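You operate a simulated robot arm through the tools that you are given. There is no shell and no other tool. Be economical: measure what you need, move in short steps, check, and stop when the job is done.

The job below is to be done with a simulated two-armed robot. You get a single attempt, and the scene is never put back.

JOB
Pick up the jar with one hand, pass it to the other hand and put it on the shelf under the workbench. Set down upright: jar.
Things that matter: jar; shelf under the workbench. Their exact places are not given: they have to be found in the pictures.

It is judged by the outcome, as a careful person would: the job done as asked, and still so three seconds after it is handed in. It fails if anything else is knocked over, pushed out of place, dropped, spilled or broken.

ROBOT AND FRAMES
Two 7-joint arms with two-finger parallel grippers on one trunk, on a base that drives. Base frame: it is fixed to the floor where the robot stands at the start and does not move with it; the origin is under the middle of the robot, x ahead of it, y to its left, z up; the surface under the hand at the start is at about z = 0.86. Lengths are in m, angles in degrees, forces in N, time in s.
The left shoulder is at the start at [0.11, 0.169, 1.436], the right one opposite. With the tool pointing down near the work surface each hand reaches from about 0.44 to 0.74 m from the robot's upright axis, wherever it stands, measured 20 degrees to its own side. Places, roughly: shelf under the workbench [0.9, -0.4, 0.2]. Payload 1.57 kg a hand.
The tool frame of a hand sits at the grasp point between the pads (the TCP): z along the fingers, y along the line on which they close. The tips reach 0.03 m beyond it. Largest opening 0.08 m; finger width 0.017, thickness 0.012; the body of the gripper, 0.04 by 0.082 m, starts 0.08 m behind the TCP.
Orientation is that of the tool frame in the base frame, as a unit quaternion [w, x, y, z]. With the fingers straight down and closing along the base's y, the tool's x points along the base's -x, its y along +y and its z along -z.

CONTROLS
- The arms move only by the tool drive_tool. It takes "left_targets", "right_targets" or both (then of equal length, played together; a hand with none holds still); each is a list of rows, each a list of 7 numbers: the turn, a rotation vector about the tool's x, y, z in units of 180 degrees (1.0 is 180 degrees), then the shift along the tool's x, y, z in units of 250 mm (1.0 is 250 mm), then the finger opening in m, from 0 to 0.08. In form: [[wx, wy, wz, x, y, z, jaw], ...]. A call has 1 to 10 rows; each row is the pose to reach, as a shift and turn from the pose commanded when the call began, along the tool's axes at that moment. A call with a number of a shift or a turn outside -1 to 1 is refused whole. Each row takes 0.2 s and may step no farther than 0.05 m and 8.6 degrees from the row before; otherwise, or with a gripper value out of range, the whole call is refused. Where a pose cannot be reached the arm comes as near as it can. A force on the tool above 40 N (or 10 N above the force at the start of the call, whichever is more), or a blocked arm, ends the call early, and 0.2 s more pass. Each finger travels about 0.072 m/s and halts on what it meets, pressing with about 43 N; the grip force reading is that of the motor and also rises with nothing between the fingers. The clock runs only during rows and for 0.2 s after the last one: add rows that repeat a pose to give the fingers time. The reply holds the time, the measured pose of the TCP, the force on the tool along the base axes, the opening and the grip force, in the units named above and with some noise, with the torque about the TCP (base axes, N m) and any sound that the robot's microphone picked up.
- Cameras (640 x 400 px; columns grow to the right, rows downward): "scene" is now at [0.1426, -0.0583, 1.631]; the picture's right is [-0.54, -0.84, 0.00], its down [-0.57, 0.37, -0.73] and it looks along [0.62, -0.40, -0.68] (base axes); focal length 252 px, centre (320, 200). "left" rides on the left gripper at [0.072, 0.007, -0.122] in its tool frame; the picture's right is [-0.09, 1.00, 0.00], its down [-0.84, -0.08, -0.54] and it looks along [-0.54, -0.05, 0.84] (tool axes); focal length 238 px, centre (320, 200). "right" rides on the right gripper at [0.072, -0.007, -0.122] in its tool frame; the picture's right is [0.09, 1.00, 0.00], its down [-0.84, 0.08, -0.54] and it looks along [-0.54, 0.05, 0.84] (tool axes); focal length 238 px, centre (320, 200).
- camera(camera): a new picture of that camera. It takes no simulated time.
- move_column(by): slides the trunk up (or, below 0, down) by that many m; the arms and the scene camera ride with it, the base frame stays. It gives what a move gives, with no picture.
- roll_base(legs): drives the robot by 1 to 6 legs, each [ahead, left, turn to the left] in m, m and degrees, along the robot's own axes; the way and the turn of a leg run together, so that a leg with both is an arc; at most 1.5 m and 180 degrees a leg. The arms and the cameras ride along, it lands a little off, and it stops where it bumps. It gives what a move gives.
- turn_head(pan, tilt): turns the head with the scene camera to pan (to the left, within 86 degrees either way) and tilt (down, from -29 to 69), counted from straight ahead of the robot. It gives what a move gives.
- point_at(camera, pixels): for up to 12 pixels [column, row] of the newest picture of that camera ("zoom" is the newest enlarged one), the place [x, y, z] in the base frame of the surface seen there, good to about 0.002 m, but the place of the scene camera against the robot may be out by one fixed shift of up to 0.018 m in any direction. It takes no simulated time.
- enlarge(camera, box): a new picture of the part [left, top, right, bottom] of that camera's present view, enlarged. It takes no simulated time.
- finish_job(): hands the job in; it is judged then, once.

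Keep the steps short. Do not move on a guess: measure, check each grasp and each placing, and mend mistakes. In all there are 80 turns and 78 pictures (those below and enlarged ones count). Leave the grippers open and the arms clear of the work at the hand-in unless told otherwise, and finish with a single line.

The tools are called after "Call:" as a command line: name --argument value ..., lists and objects as JSON in quotes. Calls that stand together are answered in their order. drive_tool: Moves the arms, as the interface text tells. Its arguments: {"type":"object","properties":{"left_targets":{"type":"array"},"right_targets":{"type":"array"}},"required":[]} The other tools are called the same way: move_column (by) slides the trunk up or down; roll_base (legs) drives the base; turn_head (pan, tilt) turns the head that bears the scene camera; camera (camera) takes a picture; point_at (camera, pixels) gives the place of the surface under pixels of a picture; enlarge (camera, box) takes an enlarged picture of a part of a camera's view; finish_job () hands the job in.

At the start:

```text
time_s: 0.0
left_tool_pos: [0.6426, -0.1269, 1.1502]
left_tcp_rot: [0.0, 0.0, 1.0, 0.0]
left_force: [-0.4, 0.3, -0.7]
left_ft_torque: [-0.01, 0.03, 0.0]
left_gripper_width: 0.08
left_finger_force: 0.1
right_tool_pos: [0.4829, -0.5449, 1.1775]
right_tcp_rot: [0.001, 0.0, 1.0, 0.0]
right_force: [0.3, 0.5, -0.7]
right_ft_torque: [-0.03, 0.02, 0.01]
right_gripper_width: 0.0802
right_finger_force: 0.1
trunk travel left (down, up): [-0.75, 0.14]
robot x, y, heading: [-0.0014, 0.0028, -0.2]
head pan, tilt: [-32.6, 42.9]
```

scene: 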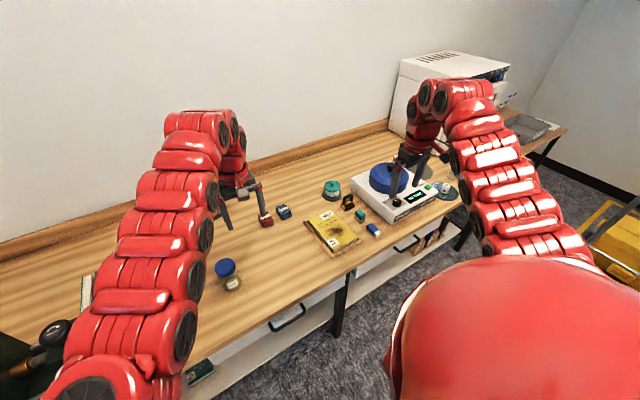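
right: 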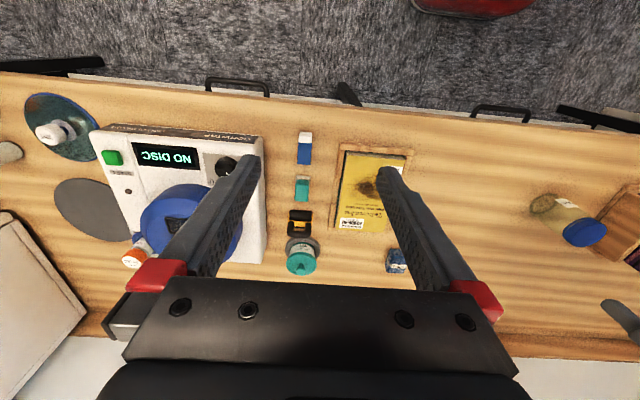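
left: 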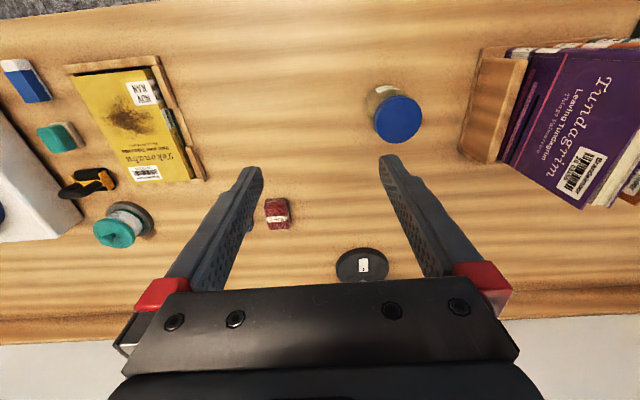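

I see a blue-lidded jar at about scene (226,272) and left (395,115). I'll enlarge it and measure it.

Call:
enlarge --camera "left" --box '[320, 60, 480, 160]'

Call:
point_at --camera "left" --pixels '[[397, 120], [380, 110], [418, 120], [375, 90], [398, 98], [398, 140], [340, 120], [450, 100], [390, 40]]'

Call:
enlarge --camera "scene" --box '[180, 200, 500, 400]'

Call:
point_at --camera "scene" --pixels '[[225, 268], [232, 284], [238, 368], [240, 380], [300, 335], [400, 262], [345, 280], [250, 335], [290, 316], [220, 350]]'

```text
4.00 times, centred on (400, 110) of left
```

zoom: 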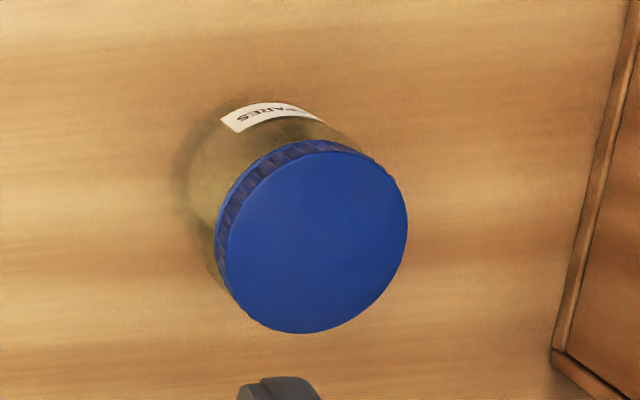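

```text
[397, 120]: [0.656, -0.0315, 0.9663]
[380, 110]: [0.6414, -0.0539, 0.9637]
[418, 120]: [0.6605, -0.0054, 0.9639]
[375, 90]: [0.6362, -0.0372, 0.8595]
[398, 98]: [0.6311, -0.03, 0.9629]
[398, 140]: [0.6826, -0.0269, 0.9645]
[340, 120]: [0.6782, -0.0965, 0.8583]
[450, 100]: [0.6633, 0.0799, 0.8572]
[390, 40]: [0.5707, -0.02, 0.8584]
```

```text
2.00 times, centred on (340, 300) of scene
```

zoom: 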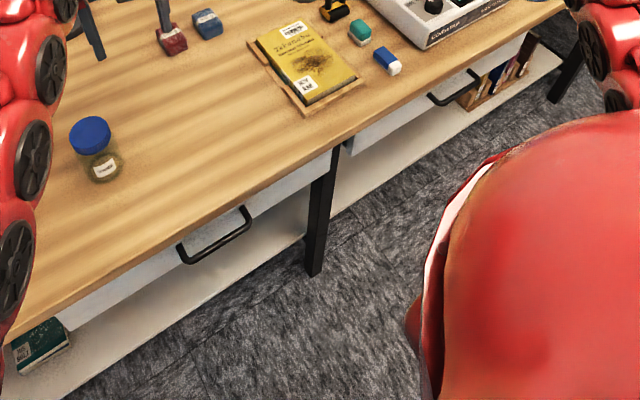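

```text
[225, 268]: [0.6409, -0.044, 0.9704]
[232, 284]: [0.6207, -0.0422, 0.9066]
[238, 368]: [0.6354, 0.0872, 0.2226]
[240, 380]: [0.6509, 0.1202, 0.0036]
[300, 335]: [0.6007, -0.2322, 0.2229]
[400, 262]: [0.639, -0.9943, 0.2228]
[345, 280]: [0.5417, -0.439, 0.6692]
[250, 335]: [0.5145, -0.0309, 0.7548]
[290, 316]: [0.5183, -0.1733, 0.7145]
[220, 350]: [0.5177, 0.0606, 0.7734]
```

The jar stands near [0.657, -0.03], its top at about z 0.965. The shelf surface is at z about 0.223. I'll measure the lid rim for its centre and diameter.

Call:
point_at --camera "left" --pixels '[[376.5, 125], [378.5, 118], [420.5, 116], [419, 124], [400, 99.5], [410, 102], [395, 142], [388, 139], [405, 140], [385, 85], [370, 110]]'

```text
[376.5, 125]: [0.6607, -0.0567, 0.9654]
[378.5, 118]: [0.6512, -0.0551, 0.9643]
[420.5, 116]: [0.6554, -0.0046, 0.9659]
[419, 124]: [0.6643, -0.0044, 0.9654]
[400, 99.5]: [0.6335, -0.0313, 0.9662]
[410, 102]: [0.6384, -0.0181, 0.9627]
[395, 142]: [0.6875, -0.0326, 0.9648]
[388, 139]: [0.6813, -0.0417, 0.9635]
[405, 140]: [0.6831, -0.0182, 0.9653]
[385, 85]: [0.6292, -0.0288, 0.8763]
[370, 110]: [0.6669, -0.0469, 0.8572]
```

Lid centre is about (0.660, -0.030), diameter 0.055, top at 0.965. I'll bring the left hand over it first, staying above it, and then check.

Call:
drive_tool --left_targets '[[0, 0, 0, -0.023, 0.13, 0, 0.08], [0, 0, 0, -0.046, 0.26, 0, 0.08], [0, 0, 0, -0.0696, 0.3876, 0, 0.08], [0, 0, 0, -0.0696, 0.3876, 0.15, 0.08], [0, 0, 0, -0.0696, 0.3876, 0.3, 0.08], [0, 0, 0, -0.0696, 0.3876, 0.4, 0.08], [0, 0, 0, -0.0696, 0.3876, 0.4, 0.08]]'

Call:
camera --camera "left"

```text
time_s: 1.6
left_tool_pos: [0.6615, -0.0294, 1.0454]
left_tcp_rot: [0.001, 0.0, 1.0, 0.001]
left_force: [0.0, -0.2, 0.8]
left_ft_torque: [-0.01, 0.0, 0.0]
left_gripper_width: 0.08
left_finger_force: 0.1
right_tool_pos: [0.483, -0.5447, 1.1775]
right_tcp_rot: [0.001, 0.001, 1.0, 0.0]
right_force: [-0.2, -0.2, -0.3]
right_ft_torque: [0.01, 0.01, -0.01]
right_gripper_width: 0.0801
right_finger_force: 0.0
trunk travel left (down, up): [-0.75, 0.14]
robot x, y, heading: [-0.0011, 0.003, 0.1]
head pan, tilt: [-32.6, 42.9]
```

```text
72 pictures are left
```

left: 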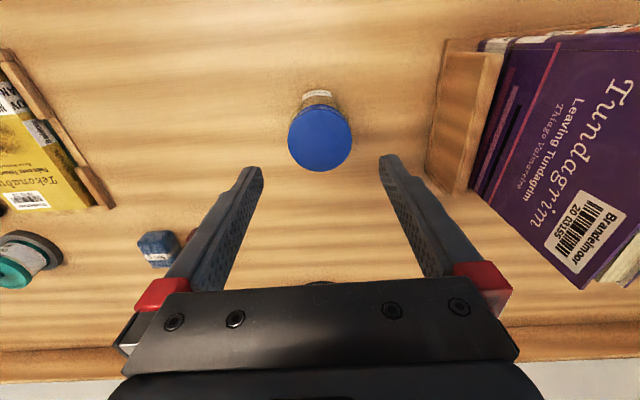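

The lid is centred between the fingers (col 320). I'll recheck the rim.

Call:
point_at --camera "left" --pixels '[[291, 140], [350, 140], [320, 110], [320, 167], [320, 140]]'

```text
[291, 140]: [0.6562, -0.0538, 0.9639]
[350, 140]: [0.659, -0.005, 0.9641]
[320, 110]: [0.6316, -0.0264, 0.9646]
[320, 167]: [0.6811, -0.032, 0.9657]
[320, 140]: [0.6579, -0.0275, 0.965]
```

Centre is (0.658, -0.029), which matches. I'll lower to z 0.952 and close the fingers.

Call:
drive_tool --left_targets '[[0, 0, 0, 0.01, 0, 0.15, 0.08], [0, 0, 0, 0.01, 0, 0.28, 0.08], [0, 0, 0, 0.01, 0, 0.374, 0.08], [0, 0, 0, 0.01, 0, 0.374, 0.08], [0, 0, 0, 0.01, 0, 0.374, 0.06], [0, 0, 0, 0.01, 0, 0.374, 0.05], [0, 0, 0, 0.01, 0, 0.374, 0.04], [0, 0, 0, 0.01, 0, 0.374, 0.04]]'

Call:
camera --camera "left"

```text
time_s: 3.4
left_tool_pos: [0.6602, -0.0307, 0.9536]
left_tcp_rot: [0.0, 0.0, 1.0, -0.001]
left_force: [0.4, -0.1, 0.7]
left_ft_torque: [-0.04, -0.08, 0.02]
left_gripper_width: 0.061
left_finger_force: 42.5
right_tool_pos: [0.4836, -0.5439, 1.1778]
right_tcp_rot: [0.001, 0.0, 1.0, 0.001]
right_force: [-0.2, -0.1, -0.7]
right_ft_torque: [0.0, -0.02, 0.01]
right_gripper_width: 0.0801
right_finger_force: 0.1
trunk travel left (down, up): [-0.75, 0.14]
robot x, y, heading: [-0.0008, -0.0009, -0.0]
head pan, tilt: [-32.6, 42.9]
```

```text
71 pictures are left
```

left: 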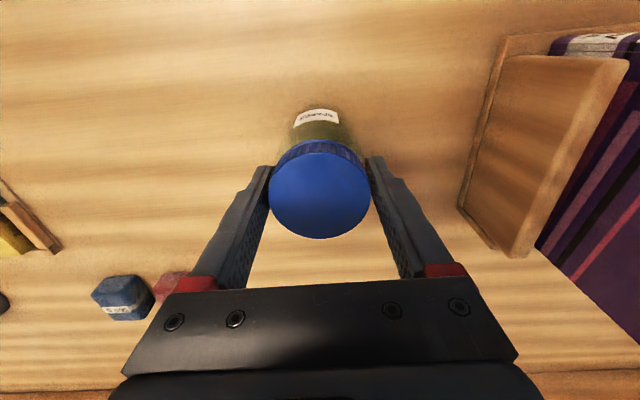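

The grip holds at a width of 0.061 with about 42 N. I'll lift straight up, then move toward the middle, about (0.62, -0.12, 1.16), for the handover.

Call:
drive_tool --left_targets '[[0, 0, 0, 0, 0, -0.1, 0.04], [0, 0, 0, 0, 0, -0.25, 0.04], [0, 0, 0, 0, 0, -0.4, 0.04], [0, 0, 0, 0.03, -0.07, -0.55, 0.04], [0, 0, 0, 0.06, -0.14, -0.7, 0.04], [0, 0, 0, 0.1, -0.24, -0.824, 0.04], [0, 0, 0, 0.16, -0.36, -0.824, 0.04], [0, 0, 0, 0.16, -0.36, -0.824, 0.04]]'

Call:
camera --camera "scene"

```text
time_s: 5.2
left_tool_pos: [0.62, -0.1234, 1.1613]
left_tcp_rot: [0.0, 0.0, 1.0, 0.001]
left_force: [-0.5, 0.3, -1.9]
left_ft_torque: [-0.01, -0.02, 0.01]
left_gripper_width: 0.0611
left_finger_force: 42.7
right_tool_pos: [0.4832, -0.5431, 1.1781]
right_tcp_rot: [0.0, 0.0, 1.0, -0.001]
right_force: [0.2, 0.4, -1.1]
right_ft_torque: [0.01, -0.01, 0.0]
right_gripper_width: 0.0802
right_finger_force: 0.1
trunk travel left (down, up): [-0.75, 0.14]
robot x, y, heading: [-0.0034, -0.0025, 0.2]
head pan, tilt: [-32.6, 42.9]
```

```text
70 pictures are left
```

scene: 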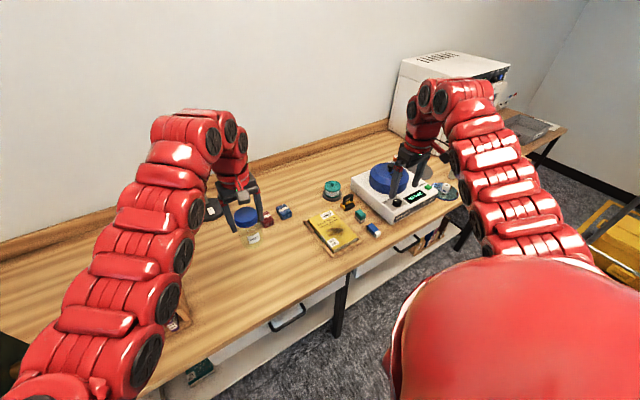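

The jar is held and clear. Next I'll pitch the right hand 55 degrees forward, so the fingers point ahead and 35 degrees down, while moving it a little ahead on its own side.

Call:
drive_tool --right_targets '[[0, -0.0437, 0, -0.03, 0, 0, 0.08], [0, -0.0873, 0, -0.06, 0, 0, 0.08], [0, -0.131, 0, -0.09, 0, 0, 0.08], [0, -0.1746, 0, -0.12, 0, 0, 0.08], [0, -0.2183, 0, -0.15, 0, 0, 0.08], [0, -0.2619, 0, -0.18, 0, 0, 0.08], [0, -0.3056, 0, -0.2, 0, 0, 0.08], [0, -0.3056, 0, -0.2, 0, 0, 0.08]]'

Call:
camera --camera "scene"

```text
time_s: 7.0
left_tool_pos: [0.6206, -0.1218, 1.1616]
left_tcp_rot: [-0.001, 0.0, 1.0, -0.001]
left_force: [0.3, 1.0, -2.3]
left_ft_torque: [0.0, 0.0, -0.03]
left_gripper_width: 0.0612
left_finger_force: 43.0
right_tool_pos: [0.5421, -0.5606, 1.1553]
right_tcp_rot: [0.46, 0.001, 0.888, 0.0]
right_force: [0.9, -0.1, 0.4]
right_ft_torque: [0.01, 0.02, 0.01]
right_gripper_width: 0.08
right_finger_force: 0.0
right hand out of reach, approached as far as the arm can: row 2, 3, 4, 5, 6, 7
trunk travel left (down, up): [-0.75, 0.14]
robot x, y, heading: [-0.0014, -0.0021, 0.2]
head pan, tilt: [-32.6, 42.9]
```

```text
69 pictures are left
```

scene: 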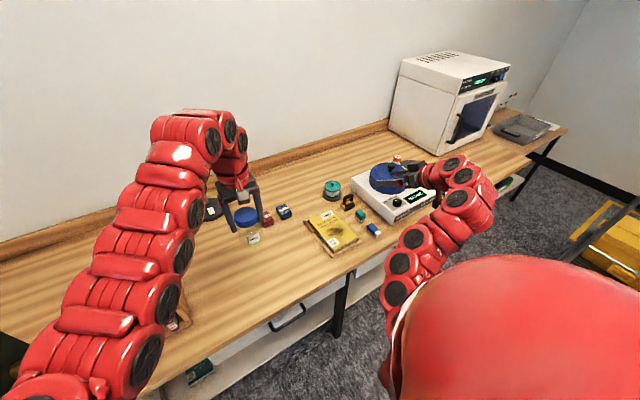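

The orientation is right but the hand sits near the edge of its reach. I'll move it toward the jar's side and farther ahead to about (0.60, -0.42, 1.12), still well clear.

Call:
drive_tool --right_targets '[[0, 0, 0, -0.006, 0.14, 0.07, 0.08], [0, 0, 0, -0.012, 0.28, 0.14, 0.08], [0, 0, 0, -0.018, 0.42, 0.21, 0.08], [0, 0, 0, -0.024, 0.56, 0.277, 0.08], [0, 0, 0, -0.024, 0.56, 0.277, 0.08]]'

```text
time_s: 8.2
left_tool_pos: [0.6184, -0.1256, 1.162]
left_tcp_rot: [-0.001, -0.001, 1.0, 0.0]
left_force: [-0.6, 0.0, -1.0]
left_ft_torque: [-0.01, -0.02, 0.01]
left_gripper_width: 0.0614
left_finger_force: 42.7
right_tool_pos: [0.5935, -0.4044, 1.1397]
right_tcp_rot: [0.463, 0.002, 0.887, -0.001]
right_force: [-0.5, -0.2, 0.5]
right_ft_torque: [-0.01, -0.03, -0.01]
right_gripper_width: 0.0801
right_finger_force: 0.0
right hand out of reach, approached as far as the arm can: row 1, 2, 3
trunk travel left (down, up): [-0.75, 0.14]
robot x, y, heading: [-0.0028, 0.0004, -0.1]
head pan, tilt: [-32.6, 42.9]
```

The right hand now follows its commands. I'll move the jar ahead to x 0.68 to give the right hand room behind it.

Call:
drive_tool --left_targets '[[0, 0, 0, -0.12, 0, 0, 0.04], [0, 0, 0, -0.24, 0, 0, 0.04], [0, 0, 0, -0.24, 0, 0, 0.04]]'

Call:
camera --camera "scene"

Call:
camera --camera "right"

```text
time_s: 9.0
left_tool_pos: [0.6522, -0.105, 1.1566]
left_tcp_rot: [-0.001, 0.001, 1.0, 0.0]
left_force: [-0.4, 0.3, -1.2]
left_ft_torque: [0.0, 0.0, -0.03]
left_gripper_width: 0.0614
left_finger_force: 42.8
left hand out of reach, approached as far as the arm can: row 1, 2, 3
right_tool_pos: [0.5944, -0.4013, 1.1431]
right_tcp_rot: [0.462, 0.0, 0.887, -0.001]
right_force: [0.8, -0.1, 0.4]
right_ft_torque: [-0.02, -0.01, -0.01]
right_gripper_width: 0.0802
right_finger_force: 0.1
trunk travel left (down, up): [-0.75, 0.14]
robot x, y, heading: [0.0002, 0.0055, 0.0]
head pan, tilt: [-32.6, 42.9]
```

```text
68 pictures are left
```

scene: 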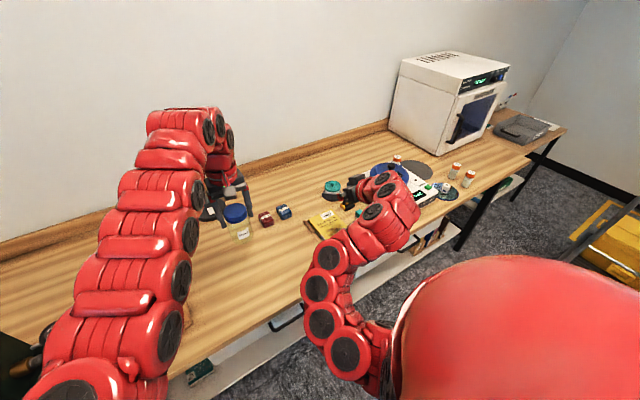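

```text
67 pictures are left
```

right: 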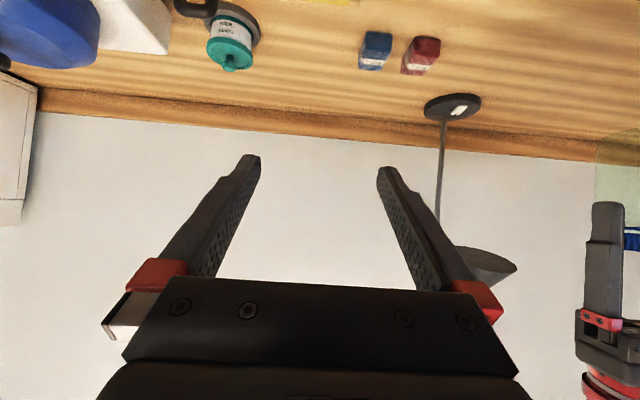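

The left arm reached its limit at x 0.652. I'll settle it at (0.64, -0.11, 1.16) and bring the right hand to about (0.54, -0.25, 1.10) as a waypoint behind and beside the jar.

Call:
drive_tool --left_targets '[[0, 0, 0, 0.08, 0.026, 0, 0.04], [0, 0, 0, 0.16, 0.052, 0, 0.04], [0, 0, 0, 0.16, 0.052, 0, 0.04], [0, 0, 0, 0.16, 0.052, 0, 0.04], [0, 0, 0, 0.16, 0.052, 0, 0.04]]' --right_targets '[[0, 0, 0, 0.066, 0.154, -0.0185, 0.08], [0, 0, 0, 0.132, 0.308, -0.037, 0.08], [0, 0, 0, 0.198, 0.462, -0.0555, 0.08], [0, 0, 0, 0.263, 0.616, -0.074, 0.08], [0, 0, 0, 0.263, 0.616, -0.074, 0.08]]'

Call:
camera --camera "scene"

```text
time_s: 10.2
left_tool_pos: [0.6132, -0.0904, 1.156]
left_tcp_rot: [0.0, 0.0, 1.0, -0.001]
left_force: [0.5, -0.3, -1.4]
left_ft_torque: [0.02, 0.0, 0.03]
left_gripper_width: 0.0614
left_finger_force: 43.0
right_tool_pos: [0.6129, -0.3249, 1.1202]
right_tcp_rot: [0.462, -0.001, 0.887, 0.0]
right_force: [-0.1, -0.1, -0.5]
right_ft_torque: [0.02, 0.0, -0.02]
right_gripper_width: 0.0801
right_finger_force: 0.1
right hand out of reach, approached as far as the arm can: row 1, 2, 3, 4, 5
trunk travel left (down, up): [-0.75, 0.14]
robot x, y, heading: [-0.0021, -0.0001, 0.1]
head pan, tilt: [-32.6, 42.9]
```

```text
66 pictures are left
```

scene: 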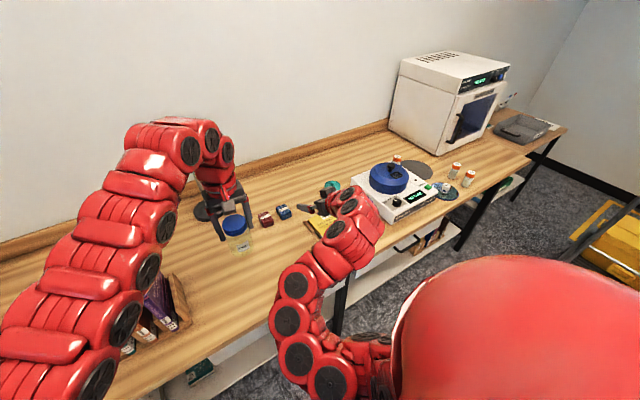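

The right hand is at its near limit in this posture, so the shoulders need to be higher above the hands. I'll raise the trunk 0.13 and then lower both hands by about the same amount.

Call:
move_column --by 0.13

```text
time_s: 11.8
left_tool_pos: [0.6131, -0.0912, 1.2858]
left_tcp_rot: [0.001, 0.0, 1.0, 0.0]
left_force: [-0.6, 0.1, -2.5]
left_ft_torque: [0.02, -0.02, -0.01]
left_gripper_width: 0.0614
left_finger_force: 42.5
right_tool_pos: [0.6133, -0.3258, 1.2505]
right_tcp_rot: [0.462, -0.001, 0.887, 0.001]
right_force: [0.6, 1.0, -0.5]
right_ft_torque: [-0.03, 0.04, 0.01]
right_gripper_width: 0.08
right_finger_force: 0.1
trunk travel left (down, up): [-0.88, 0.01]
robot x, y, heading: [0.0003, -0.0014, -0.1]
head pan, tilt: [-32.6, 42.9]
```

Call:
drive_tool --left_targets '[[0, 0, 0, -0.03, -0.01, 0.146, 0.04], [0, 0, 0, -0.06, -0.02, 0.292, 0.04], [0, 0, 0, -0.09, -0.03, 0.438, 0.04], [0, 0, 0, -0.128, -0.036, 0.584, 0.04], [0, 0, 0, -0.128, -0.036, 0.584, 0.04]]' --right_targets '[[0, 0, 0, 0.146, 0, 0.087, 0.08], [0, 0, 0, 0.292, 0, 0.174, 0.08], [0, 0, 0, 0.44, 0, 0.262, 0.08], [0, 0, 0, 0.586, 0, 0.349, 0.08], [0, 0, 0, 0.586, 0, 0.349, 0.08]]'

```text
time_s: 13.0
left_tool_pos: [0.6439, -0.1008, 1.1413]
left_tcp_rot: [0.0, 0.0, 1.0, 0.0]
left_force: [-0.6, -0.2, -2.3]
left_ft_torque: [-0.03, 0.0, -0.01]
left_gripper_width: 0.0612
left_finger_force: 42.7
right_tool_pos: [0.5981, -0.3259, 1.0831]
right_tcp_rot: [0.463, -0.001, 0.886, 0.0]
right_force: [-0.5, -0.3, 0.1]
right_ft_torque: [-0.01, 0.04, 0.05]
right_gripper_width: 0.0798
right_finger_force: 0.0
trunk travel left (down, up): [-0.88, 0.01]
robot x, y, heading: [0.0002, -0.0027, -0.2]
head pan, tilt: [-32.6, 42.9]
```

Both reached. The right hand now moves back and inward toward the spot behind the jar.

Call:
drive_tool --right_targets '[[0, 0, 0, 0.054, 0.13, -0.076, 0.08], [0, 0, 0, 0.107, 0.26, -0.153, 0.08], [0, 0, 0, 0.161, 0.4, -0.229, 0.08], [0, 0, 0, 0.161, 0.4, -0.229, 0.08]]'

Call:
camera --camera "scene"

```text
time_s: 14.0
left_tool_pos: [0.6432, -0.1025, 1.1419]
left_tcp_rot: [0.0, 0.0, 1.0, 0.001]
left_force: [0.1, 0.4, -1.7]
left_ft_torque: [-0.03, 0.0, -0.01]
left_gripper_width: 0.0613
left_finger_force: 43.3
right_tool_pos: [0.5386, -0.2335, 1.0772]
right_tcp_rot: [0.462, -0.001, 0.887, 0.002]
right_force: [1.2, -0.4, -0.3]
right_ft_torque: [-0.04, -0.04, 0.03]
right_gripper_width: 0.0801
right_finger_force: 0.1
right hand out of reach, approached as far as the arm can: row 3, 4
trunk travel left (down, up): [-0.88, 0.01]
robot x, y, heading: [-0.0009, -0.0015, -0.2]
head pan, tilt: [-32.6, 42.9]
```

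```text
65 pictures are left
```

scene: 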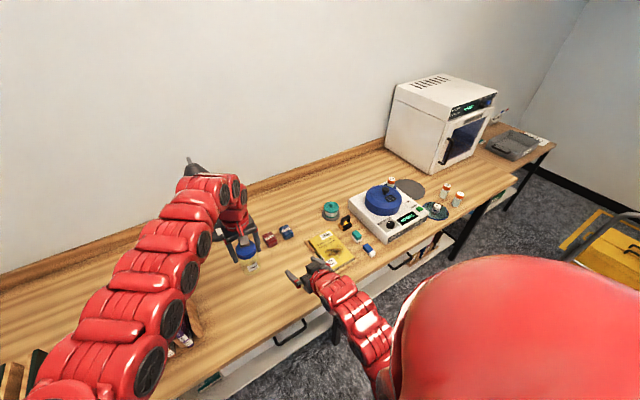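

The right hand can work at about x 0.54. Now I'll slide it sideways to line up behind the jar (y -0.102).

Call:
drive_tool --right_targets '[[0, 0, 0, -0.012, 0.17, 0.008, 0.08], [0, 0, 0, -0.024, 0.35, 0.016, 0.08], [0, 0, 0, -0.036, 0.526, 0.024, 0.08], [0, 0, 0, -0.036, 0.526, 0.024, 0.08]]'

Call:
camera --camera "right"

Call:
camera --camera "scene"

```text
time_s: 15.0
left_tool_pos: [0.6431, -0.1016, 1.1414]
left_tcp_rot: [0.0, 0.0, 1.0, 0.0]
left_force: [0.4, -0.1, -2.3]
left_ft_torque: [0.02, -0.02, -0.04]
left_gripper_width: 0.0613
left_finger_force: 43.6
right_tool_pos: [0.5497, -0.1055, 1.0832]
right_tcp_rot: [0.462, 0.0, 0.887, 0.0]
right_force: [0.0, 0.3, -0.4]
right_ft_torque: [-0.02, 0.0, -0.03]
right_gripper_width: 0.0801
right_finger_force: 0.0
right hand out of reach, approached as far as the arm can: row 1, 2
trunk travel left (down, up): [-0.88, 0.01]
robot x, y, heading: [0.0007, -0.0006, -0.1]
head pan, tilt: [-32.6, 42.9]
```

```text
64 pictures are left
```

right: 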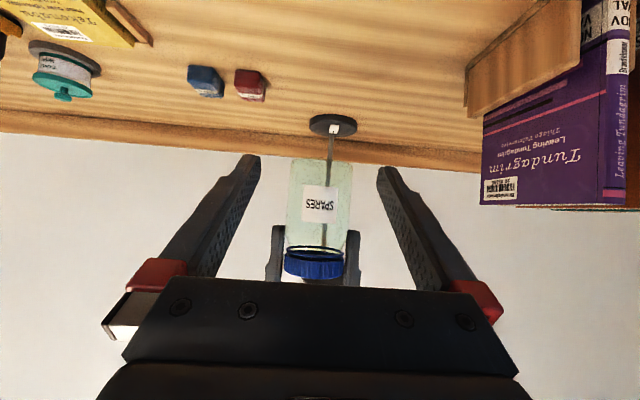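

```text
63 pictures are left
```

scene: 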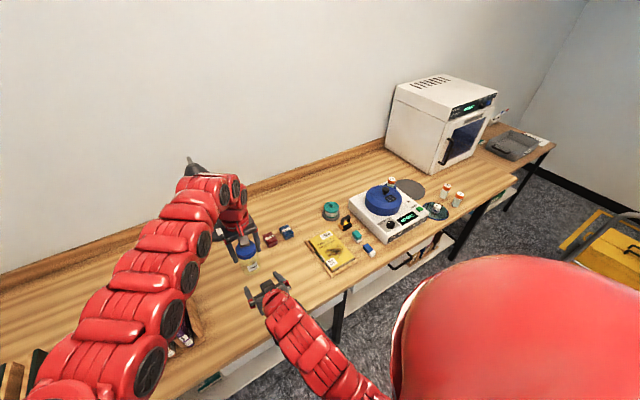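

The jar is squarely ahead of the right fingers (body cols 288–353). I'll measure its body and bottom.

Call:
point_at --camera "right" --pixels '[[320, 162], [320, 185], [320, 205], [320, 240], [320, 270], [295, 200], [346, 200], [305, 175], [336, 175], [270, 270], [353, 275]]'

Call:
enlarge --camera "right" --box '[240, 130, 400, 290]'

```text
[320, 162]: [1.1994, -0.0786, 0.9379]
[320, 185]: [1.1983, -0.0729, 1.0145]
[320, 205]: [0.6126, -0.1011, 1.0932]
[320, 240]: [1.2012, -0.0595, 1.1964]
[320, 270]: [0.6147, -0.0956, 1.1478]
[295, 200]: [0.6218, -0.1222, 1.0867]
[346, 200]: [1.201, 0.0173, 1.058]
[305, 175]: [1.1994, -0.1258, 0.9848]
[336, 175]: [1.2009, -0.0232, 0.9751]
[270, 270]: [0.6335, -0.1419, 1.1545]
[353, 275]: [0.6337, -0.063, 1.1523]
```

```text
2.50 times, centred on (320, 210) of right
```

zoom: 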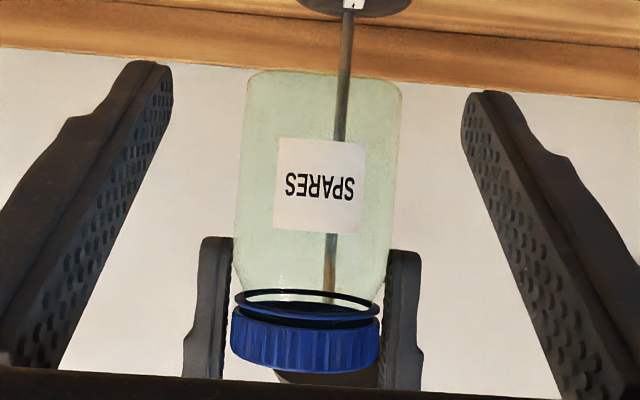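

The jar axis is at y -0.101. I'll move the right hand straight ahead 0.093 so the TCP is on the jar axis, 0.035 above its bottom, with the fingers open.

Call:
drive_tool --right_targets '[[0, 0, 0, 0, 0.016, 0, 0.08], [0, 0, 0, -0.069, 0.016, 0.103, 0.08], [0, 0, 0, -0.12, 0.016, 0.18, 0.08], [0, 0, 0, -0.165, 0.016, 0.25, 0.08], [0, 0, 0, -0.206, 0.016, 0.31, 0.08], [0, 0, 0, -0.206, 0.016, 0.31, 0.08]]'

Call:
camera --camera "right"

Call:
camera --camera "left"

```text
time_s: 16.4
left_tool_pos: [0.6432, -0.1003, 1.142]
left_tcp_rot: [0.001, 0.0, 1.0, 0.0]
left_force: [-0.6, -0.6, -1.8]
left_ft_torque: [0.0, 0.02, 0.0]
left_gripper_width: 0.0613
left_finger_force: 42.8
right_tool_pos: [0.6411, -0.0964, 1.0797]
right_tcp_rot: [0.462, -0.001, 0.887, 0.0]
right_force: [1.0, -0.4, 0.7]
right_ft_torque: [0.0, 0.0, 0.02]
right_gripper_width: 0.0801
right_finger_force: 0.1
trunk travel left (down, up): [-0.88, 0.01]
robot x, y, heading: [-0.0014, -0.0008, 0.3]
head pan, tilt: [-32.6, 42.9]
```

```text
61 pictures are left
```

right: 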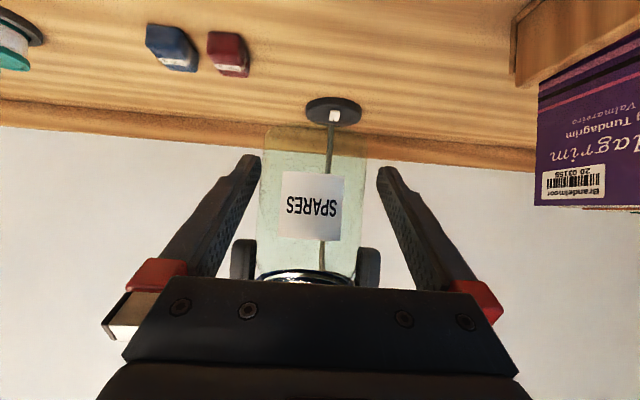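

```text
60 pictures are left
```

left: 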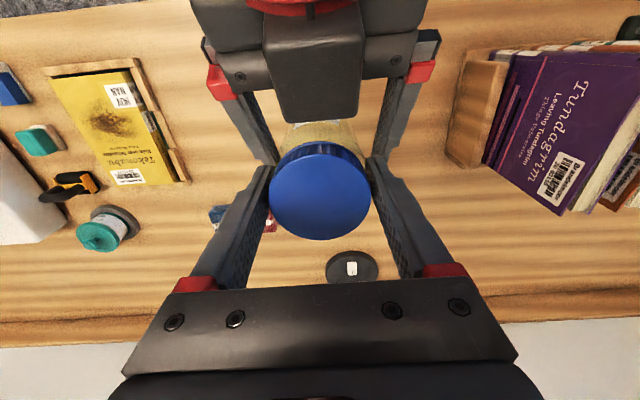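

The jar body is slightly left of centre between the right fingers (cols 260–367), about 4 mm. I'll correct that and close the right gripper, with both hands then holding.

Call:
drive_tool --right_targets '[[0, 0, 0, 0, -0.018, 0, 0.08], [0, 0, 0, 0, -0.018, 0, 0.08], [0, 0, 0, 0, -0.018, 0, 0.065], [0, 0, 0, 0, -0.018, 0, 0.05], [0, 0, 0, 0, -0.018, 0, 0.04], [0, 0, 0, 0, -0.018, 0, 0.04]]'

Call:
camera --camera "right"

Call:
camera --camera "left"

```text
time_s: 17.8
left_tool_pos: [0.6443, -0.1022, 1.1411]
left_tcp_rot: [0.0, -0.001, 1.0, -0.001]
left_force: [-0.3, 0.6, -1.4]
left_ft_torque: [-0.39, 0.02, -0.1]
left_gripper_width: 0.0614
left_finger_force: 42.5
right_tool_pos: [0.6407, -0.1012, 1.0786]
right_tcp_rot: [0.461, -0.001, 0.887, 0.0]
right_force: [0.1, -1.8, 0.6]
right_ft_torque: [0.49, 0.09, 0.09]
right_gripper_width: 0.0608
right_finger_force: 43.2
trunk travel left (down, up): [-0.88, 0.01]
robot x, y, heading: [-0.0039, -0.0022, 0.1]
head pan, tilt: [-32.6, 42.9]
```

```text
59 pictures are left
```

right: 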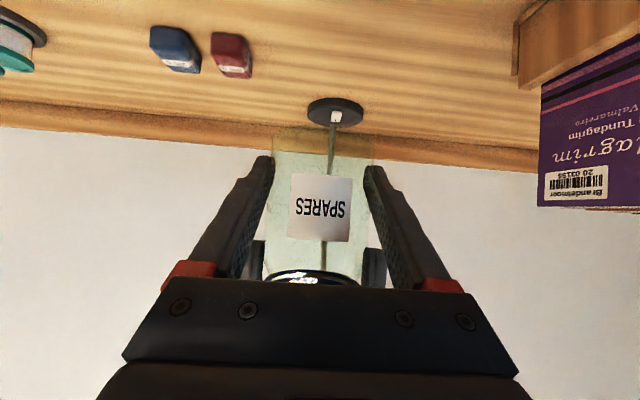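

```text
58 pictures are left
```

left: 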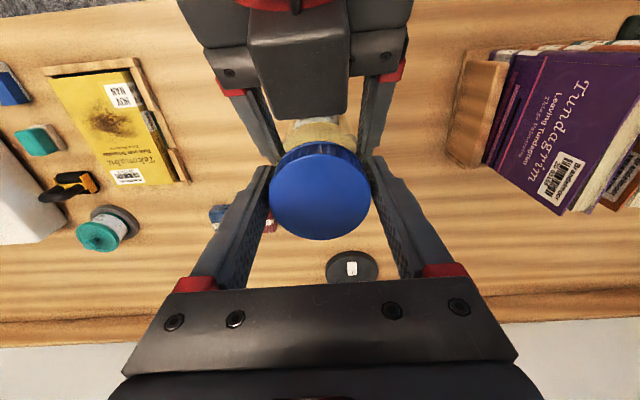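

The right grip holds at 0.061 with 43 N. I'll open the left fingers and raise the left hand away.

Call:
drive_tool --left_targets '[[0, 0, 0, 0, 0, 0, 0.07], [0, 0, 0, 0, 0, 0, 0.08], [0, 0, 0, 0, 0, 0, 0.08], [0, 0, 0, 0, 0, -0.1, 0.08], [0, 0, 0, 0, 0, -0.28, 0.08], [0, 0, 0, 0, 0, -0.46, 0.08], [0, 0, 0, 0, 0.15, -0.52, 0.08], [0, 0, 0, 0, 0.3, -0.52, 0.08]]'

Call:
camera --camera "right"

Call:
camera --camera "scene"

```text
time_s: 19.6
left_tool_pos: [0.6431, -0.0219, 1.269]
left_tcp_rot: [-0.002, 0.0, 1.0, -0.001]
left_force: [-0.2, -0.1, -0.4]
left_ft_torque: [0.0, -0.01, -0.04]
left_gripper_width: 0.0802
left_finger_force: 0.0
right_tool_pos: [0.64, -0.0998, 1.0802]
right_tcp_rot: [0.462, -0.001, 0.887, -0.001]
right_force: [0.2, 0.9, -0.7]
right_ft_torque: [-0.01, 0.02, -0.01]
right_gripper_width: 0.0608
right_finger_force: 42.8
trunk travel left (down, up): [-0.88, 0.01]
robot x, y, heading: [0.0003, -0.0014, 0.2]
head pan, tilt: [-32.6, 42.9]
```

```text
57 pictures are left
```

right: 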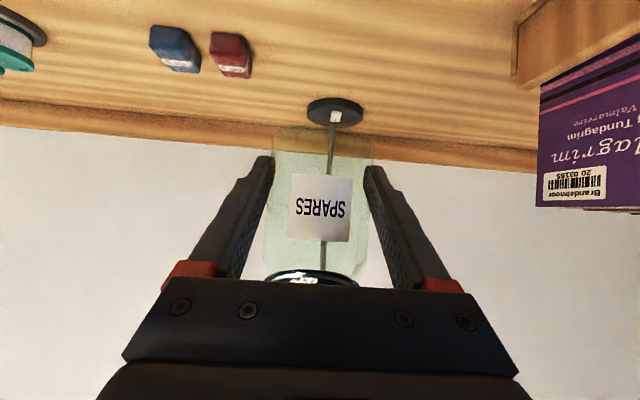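

```text
56 pictures are left
```

scene: 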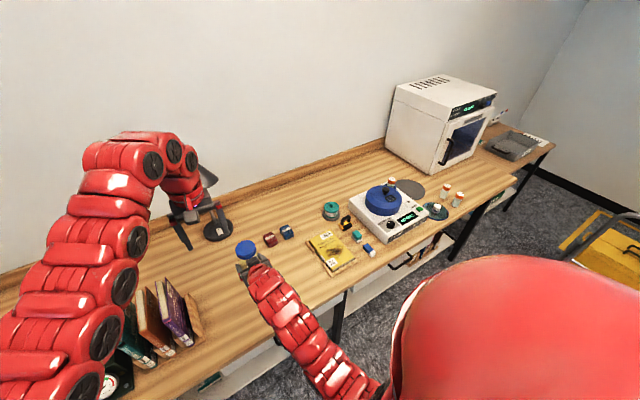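

The handover is done: only the right hand holds the jar, and it has not shifted. I'll back the base away from the bench in a straight line so the trunk can go down.

Call:
roll_base --legs '[[-0.5, 0, 0]]'

Call:
turn_head --pan -15 --tilt 45

Call:
camera --camera "scene"

```text
time_s: 22.5
left_tool_pos: [0.1436, -0.0251, 1.2684]
left_tcp_rot: [0.0, 0.003, 1.0, 0.0]
left_force: [0.4, -1.5, -0.9]
left_ft_torque: [-0.04, 0.01, -0.01]
left_gripper_width: 0.08
left_finger_force: 0.1
right_tool_pos: [0.1377, -0.1015, 1.0783]
right_tcp_rot: [0.462, 0.002, 0.887, -0.002]
right_force: [-0.2, 0.1, -1.5]
right_ft_torque: [0.02, 0.03, 0.02]
right_gripper_width: 0.0607
right_finger_force: 42.6
trunk travel left (down, up): [-0.88, 0.01]
robot x, y, heading: [-0.5016, -0.0028, -0.2]
head pan, tilt: [-32.6, 42.9]
```

```text
time_s: 23.3
left_tool_pos: [0.142, -0.0257, 1.2689]
left_tcp_rot: [0.0, 0.002, 1.0, 0.0]
left_force: [-0.3, 0.4, 0.1]
left_ft_torque: [-0.02, -0.01, 0.03]
left_gripper_width: 0.08
left_finger_force: 0.0
right_tool_pos: [0.1374, -0.1019, 1.0791]
right_tcp_rot: [0.462, 0.002, 0.887, -0.001]
right_force: [-0.7, 0.9, -0.9]
right_ft_torque: [0.0, 0.02, 0.01]
right_gripper_width: 0.0611
right_finger_force: 42.9
trunk travel left (down, up): [-0.88, 0.01]
robot x, y, heading: [-0.4997, 0.0015, -0.3]
head pan, tilt: [-15.0, 45.0]
```

```text
55 pictures are left
```

scene: 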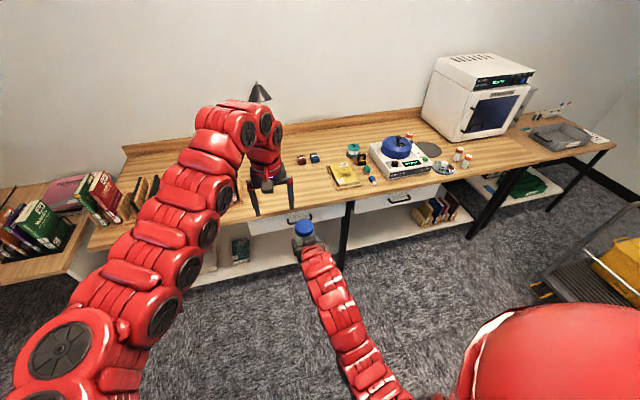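

I'm clear of the bench. I'll lower the trunk 0.72, which puts the jar bottom at about z 0.33, above shelf level.

Call:
move_column --by -0.72

Call:
turn_head --pan -20 --tilt 25

Call:
camera --camera "scene"

```text
refused: -0.72 is not a number from -0.4 to 0.4
```

```text
time_s: 24.2
left_tool_pos: [0.1413, -0.0262, 1.2704]
left_tcp_rot: [0.0, 0.001, 1.0, 0.0]
left_force: [0.2, 0.3, 0.2]
left_ft_torque: [0.01, 0.01, -0.01]
left_gripper_width: 0.08
left_finger_force: 0.1
right_tool_pos: [0.137, -0.1019, 1.0793]
right_tcp_rot: [0.461, 0.001, 0.887, 0.0]
right_force: [0.1, -0.4, -0.4]
right_ft_torque: [-0.01, 0.01, 0.02]
right_gripper_width: 0.0608
right_finger_force: 42.6
trunk travel left (down, up): [-0.88, 0.01]
robot x, y, heading: [-0.5012, 0.0038, -0.2]
head pan, tilt: [-20.0, 25.0]
```

```text
54 pictures are left
```

scene: 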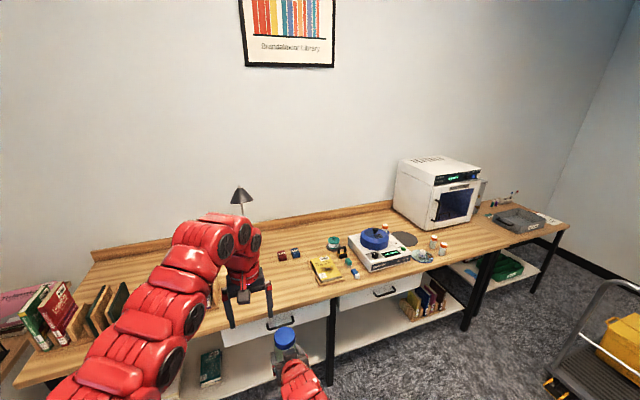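

The limit is 0.4 per move, so I'll lower in two steps of 0.36.

Call:
move_column --by -0.36

Call:
move_column --by -0.36

Call:
camera --camera "scene"

```text
time_s: 27.7
left_tool_pos: [0.1418, -0.0253, 0.9097]
left_tcp_rot: [0.0, 0.001, 1.0, -0.001]
left_force: [0.1, -0.1, 0.1]
left_ft_torque: [-0.02, -0.01, 0.01]
left_gripper_width: 0.0801
left_finger_force: 0.0
right_tool_pos: [0.1378, -0.1025, 0.7199]
right_tcp_rot: [0.462, 0.001, 0.887, -0.001]
right_force: [0.2, -0.1, 0.5]
right_ft_torque: [0.02, -0.01, -0.03]
right_gripper_width: 0.0608
right_finger_force: 43.1
trunk travel left (down, up): [-0.52, 0.37]
robot x, y, heading: [-0.4992, -0.0026, -0.2]
head pan, tilt: [-20.0, 25.0]
```

```text
time_s: 31.2
left_tool_pos: [0.1425, -0.0264, 0.5486]
left_tcp_rot: [0.001, 0.002, 1.0, 0.001]
left_force: [-0.1, 0.7, 0.1]
left_ft_torque: [-0.02, 0.0, 0.01]
left_gripper_width: 0.08
left_finger_force: 0.1
right_tool_pos: [0.1375, -0.1019, 0.3608]
right_tcp_rot: [0.462, 0.001, 0.887, 0.0]
right_force: [1.5, -0.2, -0.5]
right_ft_torque: [0.02, 0.01, 0.02]
right_gripper_width: 0.0606
right_finger_force: 42.8
trunk travel left (down, up): [-0.16, 0.73]
robot x, y, heading: [-0.5029, 0.0013, -0.2]
head pan, tilt: [-20.0, 25.0]
```

```text
53 pictures are left
```

scene: 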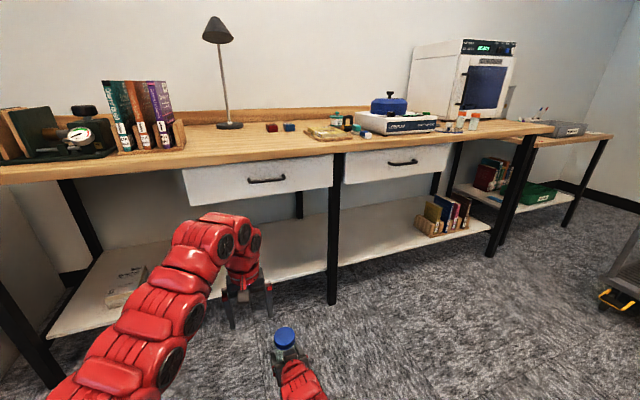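

The shelf is clearly visible now. I'll measure its open area, the leg, the drawer bottoms and the bench edge.

Call:
point_at --camera "scene" --pixels '[[290, 235], [315, 270], [290, 225], [332, 296], [333, 220], [260, 203], [335, 160], [250, 180], [140, 260], [380, 235], [300, 270], [415, 215]]'

Call:
enlarge --camera "scene" --box '[180, 120, 500, 320]'

```text
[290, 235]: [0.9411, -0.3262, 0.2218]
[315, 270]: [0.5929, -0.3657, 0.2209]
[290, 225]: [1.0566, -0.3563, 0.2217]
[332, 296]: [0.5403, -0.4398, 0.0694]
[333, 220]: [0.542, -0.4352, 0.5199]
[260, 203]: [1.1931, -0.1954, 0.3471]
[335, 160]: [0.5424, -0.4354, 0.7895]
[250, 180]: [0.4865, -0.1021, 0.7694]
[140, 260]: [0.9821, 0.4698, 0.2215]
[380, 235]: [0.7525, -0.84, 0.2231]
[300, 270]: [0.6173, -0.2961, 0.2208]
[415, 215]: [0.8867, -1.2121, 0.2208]
```

```text
2.00 times, centred on (340, 220) of scene
```

zoom: 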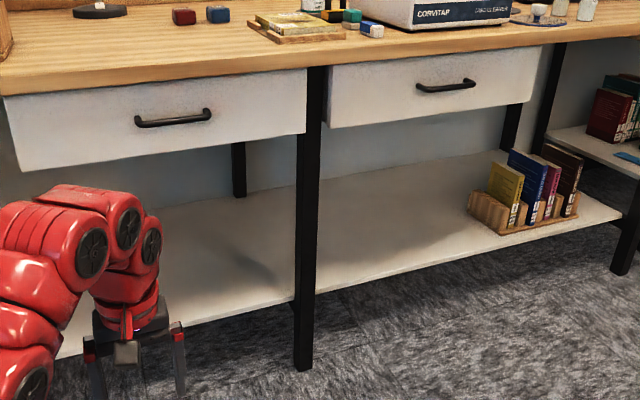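

The open shelf area is from x 0.59 to 1.15 and y -0.40 to about 0, with the surface at z 0.222. The leg is at (0.54, -0.437). I'll aim for (0.76, -0.22). First I'll tuck the left hand back and outward so it can't reach the drawers.

Call:
drive_tool --left_targets '[[0, 0, 0, 0.1, 0.14, 0, 0.08], [0, 0, 0, 0.2, 0.28, 0, 0.08], [0, 0, 0, 0.3, 0.42, 0, 0.08], [0, 0, 0, 0.4, 0.56, 0, 0.08], [0, 0, 0, 0.5, 0.7, 0, 0.08], [0, 0, 0, 0.6, 0.84, 0, 0.08], [0, 0, 0, 0.7, 0.96, 0, 0.08], [0, 0, 0, 0.8, 0.96, 0, 0.08], [0, 0, 0, 0.8, 0.96, 0, 0.08]]'

Call:
camera --camera "scene"

```text
time_s: 33.2
left_tool_pos: [0.1178, 0.2254, 0.5784]
left_tcp_rot: [-0.001, 0.002, 1.0, 0.0]
left_force: [0.3, 1.0, -0.5]
left_ft_torque: [0.01, 0.0, 0.01]
left_gripper_width: 0.08
left_finger_force: 0.0
left hand out of reach, approached as far as the arm can: row 2, 3, 4, 5, 6, 7, 8, 9
right_tool_pos: [0.1373, -0.1035, 0.3611]
right_tcp_rot: [0.462, 0.001, 0.887, -0.001]
right_force: [0.4, -0.1, -0.2]
right_ft_torque: [-0.01, 0.02, -0.02]
right_gripper_width: 0.0609
right_finger_force: 42.8
trunk travel left (down, up): [-0.16, 0.73]
robot x, y, heading: [-0.5022, 0.0025, -0.2]
head pan, tilt: [-20.0, 25.0]
```

```text
51 pictures are left
```

scene: 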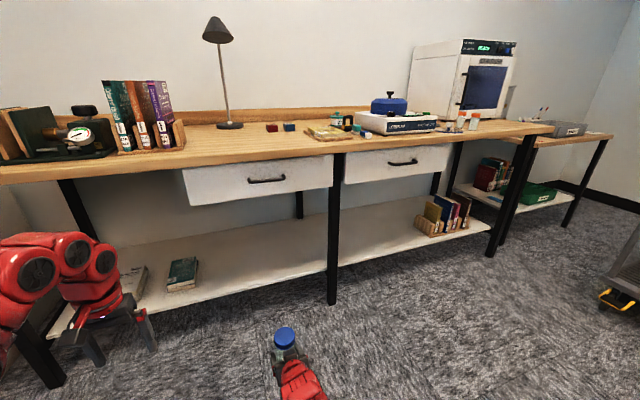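

The left arm folds closer only when its hand is lower. I'll lower it 0.24, then pull it back.

Call:
drive_tool --left_targets '[[0, 0, 0, 0, 0, 0.19, 0.08], [0, 0, 0, 0, 0, 0.38, 0.08], [0, 0, 0, 0, 0, 0.57, 0.08], [0, 0, 0, 0, 0, 0.76, 0.08], [0, 0, 0, 0, 0, 0.95, 0.08], [0, 0, 0, 0.18, 0, 0.95, 0.08], [0, 0, 0, 0.36, 0, 0.95, 0.08], [0, 0, 0, 0.54, 0, 0.95, 0.08], [0, 0, 0, 0.72, 0, 0.95, 0.08], [0, 0, 0, 0.72, 0, 0.95, 0.08]]'

Call:
camera --camera "scene"

```text
time_s: 35.4
left_tool_pos: [-0.0639, 0.2206, 0.3352]
left_tcp_rot: [-0.002, 0.002, 1.0, 0.0]
left_force: [-0.2, 0.3, 0.0]
left_ft_torque: [0.0, -0.02, -0.02]
left_gripper_width: 0.0799
left_finger_force: 0.0
left hand out of reach, approached as far as the arm can: row 1, 2, 3, 4
right_tool_pos: [0.139, -0.1022, 0.3582]
right_tcp_rot: [0.462, 0.002, 0.887, -0.001]
right_force: [0.0, 1.0, -0.2]
right_ft_torque: [0.02, 0.02, 0.01]
right_gripper_width: 0.0608
right_finger_force: 42.7
trunk travel left (down, up): [-0.16, 0.73]
robot x, y, heading: [-0.5012, 0.0, -0.2]
head pan, tilt: [-20.0, 25.0]
```

```text
50 pictures are left
```

scene: 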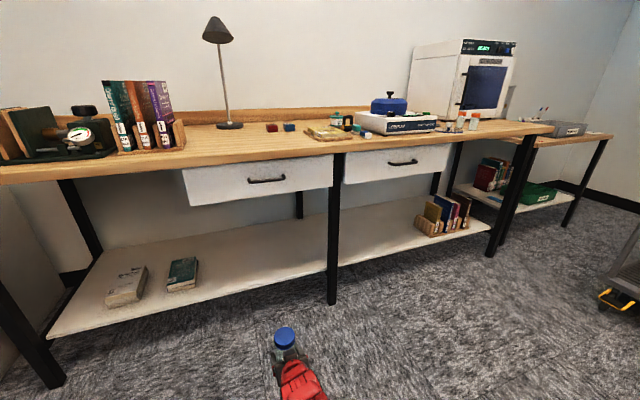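

The left hand is tucked at 0.44 ahead of the robot. Next I look down at both arms to see where the elbows are before driving in.

Call:
turn_head --pan -35 --tilt 60

Call:
camera --camera "scene"

Call:
turn_head --pan 35 --tilt 55

Call:
camera --camera "scene"

```text
time_s: 36.4
left_tool_pos: [-0.0641, 0.221, 0.3347]
left_tcp_rot: [0.001, 0.003, 1.0, 0.0]
left_force: [0.6, -0.2, -0.6]
left_ft_torque: [0.0, 0.01, -0.04]
left_gripper_width: 0.0802
left_finger_force: 0.1
right_tool_pos: [0.138, -0.1022, 0.3594]
right_tcp_rot: [0.461, 0.002, 0.887, -0.001]
right_force: [0.1, 0.5, 0.0]
right_ft_torque: [0.03, 0.01, -0.01]
right_gripper_width: 0.0608
right_finger_force: 43.1
trunk travel left (down, up): [-0.16, 0.73]
robot x, y, heading: [-0.5005, 0.0016, -0.2]
head pan, tilt: [-35.0, 60.0]
```

```text
49 pictures are left
```

scene: 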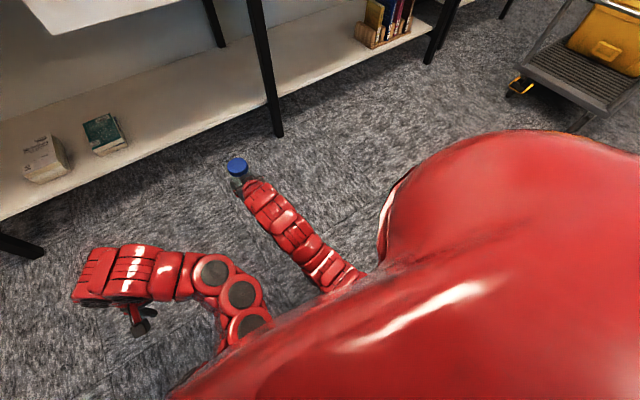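

```text
time_s: 37.8
left_tool_pos: [-0.0637, 0.2198, 0.3358]
left_tcp_rot: [0.0, 0.002, 1.0, 0.0]
left_force: [-0.1, -0.3, 0.1]
left_ft_torque: [0.05, 0.0, 0.03]
left_gripper_width: 0.0801
left_finger_force: 0.0
right_tool_pos: [0.1373, -0.1017, 0.3589]
right_tcp_rot: [0.463, 0.001, 0.886, 0.0]
right_force: [-0.1, 1.0, -0.4]
right_ft_torque: [-0.01, -0.01, -0.01]
right_gripper_width: 0.0609
right_finger_force: 43.1
trunk travel left (down, up): [-0.16, 0.73]
robot x, y, heading: [-0.5022, 0.003, -0.1]
head pan, tilt: [35.0, 55.0]
```

```text
48 pictures are left
```

scene: 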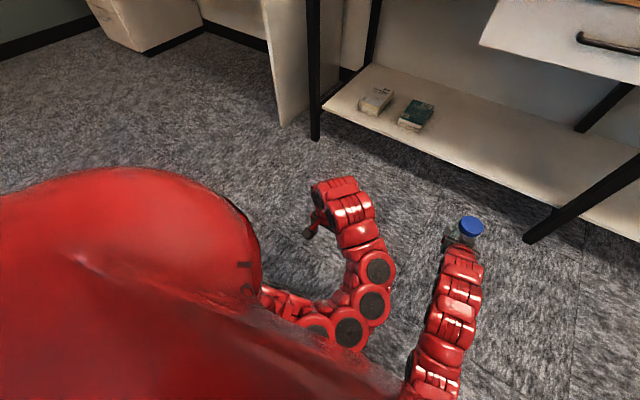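

I'll measure how far ahead the left wrist and elbow reach, and the height along the right forearm.

Call:
point_at --camera "scene" --pixels '[[340, 185], [365, 210], [355, 185], [385, 255], [380, 300], [460, 260], [455, 300], [440, 340], [430, 375], [480, 275], [412, 365], [540, 230]]'

```text
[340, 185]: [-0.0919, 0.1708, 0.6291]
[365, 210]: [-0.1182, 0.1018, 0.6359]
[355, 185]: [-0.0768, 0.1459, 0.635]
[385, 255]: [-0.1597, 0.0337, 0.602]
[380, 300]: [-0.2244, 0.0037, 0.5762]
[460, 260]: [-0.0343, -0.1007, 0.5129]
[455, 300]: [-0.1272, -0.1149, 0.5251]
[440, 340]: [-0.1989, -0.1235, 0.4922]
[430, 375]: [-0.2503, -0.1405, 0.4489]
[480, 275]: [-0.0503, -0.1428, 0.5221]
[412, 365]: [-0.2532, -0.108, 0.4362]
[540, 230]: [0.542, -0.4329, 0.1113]
```

Everything ahead of the left hand stays under x_rel 0.45, and the right forearm tops out at 0.53, below the drawers. I'll extend the right hand 0.15 ahead and down to z 0.30.

Call:
drive_tool --right_targets '[[0, 0, 0, -0.037, 0, 0.157, 0.04], [0, 0, 0, -0.075, 0, 0.314, 0.04], [0, 0, 0, -0.112, 0, 0.471, 0.04], [0, 0, 0, -0.15, 0, 0.628, 0.04], [0, 0, 0, -0.15, 0, 0.628, 0.04]]'

Call:
turn_head --pan -15 --tilt 40

Call:
camera --camera "scene"

```text
time_s: 39.0
left_tool_pos: [-0.0642, 0.2204, 0.3361]
left_tcp_rot: [0.001, 0.003, 1.0, -0.001]
left_force: [0.1, 0.1, -0.2]
left_ft_torque: [-0.01, -0.01, 0.01]
left_gripper_width: 0.08
left_finger_force: 0.0
right_tool_pos: [0.2901, -0.1022, 0.3002]
right_tcp_rot: [0.462, 0.002, 0.887, -0.002]
right_force: [-0.5, -0.2, -0.1]
right_ft_torque: [0.0, -0.02, 0.02]
right_gripper_width: 0.0606
right_finger_force: 43.0
trunk travel left (down, up): [-0.16, 0.73]
robot x, y, heading: [-0.503, -0.002, -0.2]
head pan, tilt: [35.0, 55.0]
```

```text
time_s: 40.2
left_tool_pos: [-0.0633, 0.2206, 0.3358]
left_tcp_rot: [-0.001, 0.002, 1.0, 0.0]
left_force: [0.4, 0.4, 0.5]
left_ft_torque: [0.01, 0.0, -0.01]
left_gripper_width: 0.08
left_finger_force: 0.0
right_tool_pos: [0.2885, -0.1028, 0.3006]
right_tcp_rot: [0.462, 0.001, 0.887, -0.001]
right_force: [0.0, 0.0, 0.0]
right_ft_torque: [-0.01, 0.0, 0.01]
right_gripper_width: 0.0606
right_finger_force: 43.4
trunk travel left (down, up): [-0.16, 0.73]
robot x, y, heading: [-0.5014, -0.0016, 0.0]
head pan, tilt: [-15.0, 40.0]
```

```text
47 pictures are left
```

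scene: 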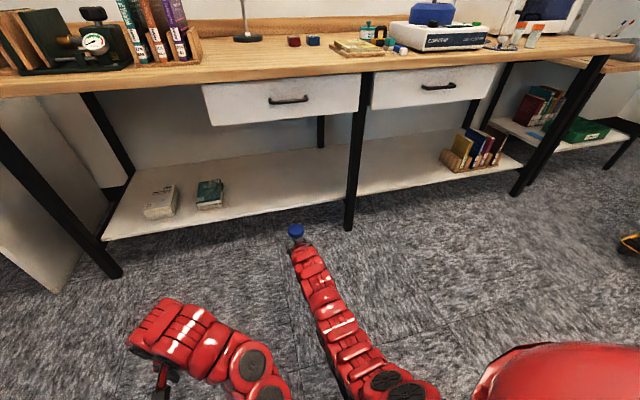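

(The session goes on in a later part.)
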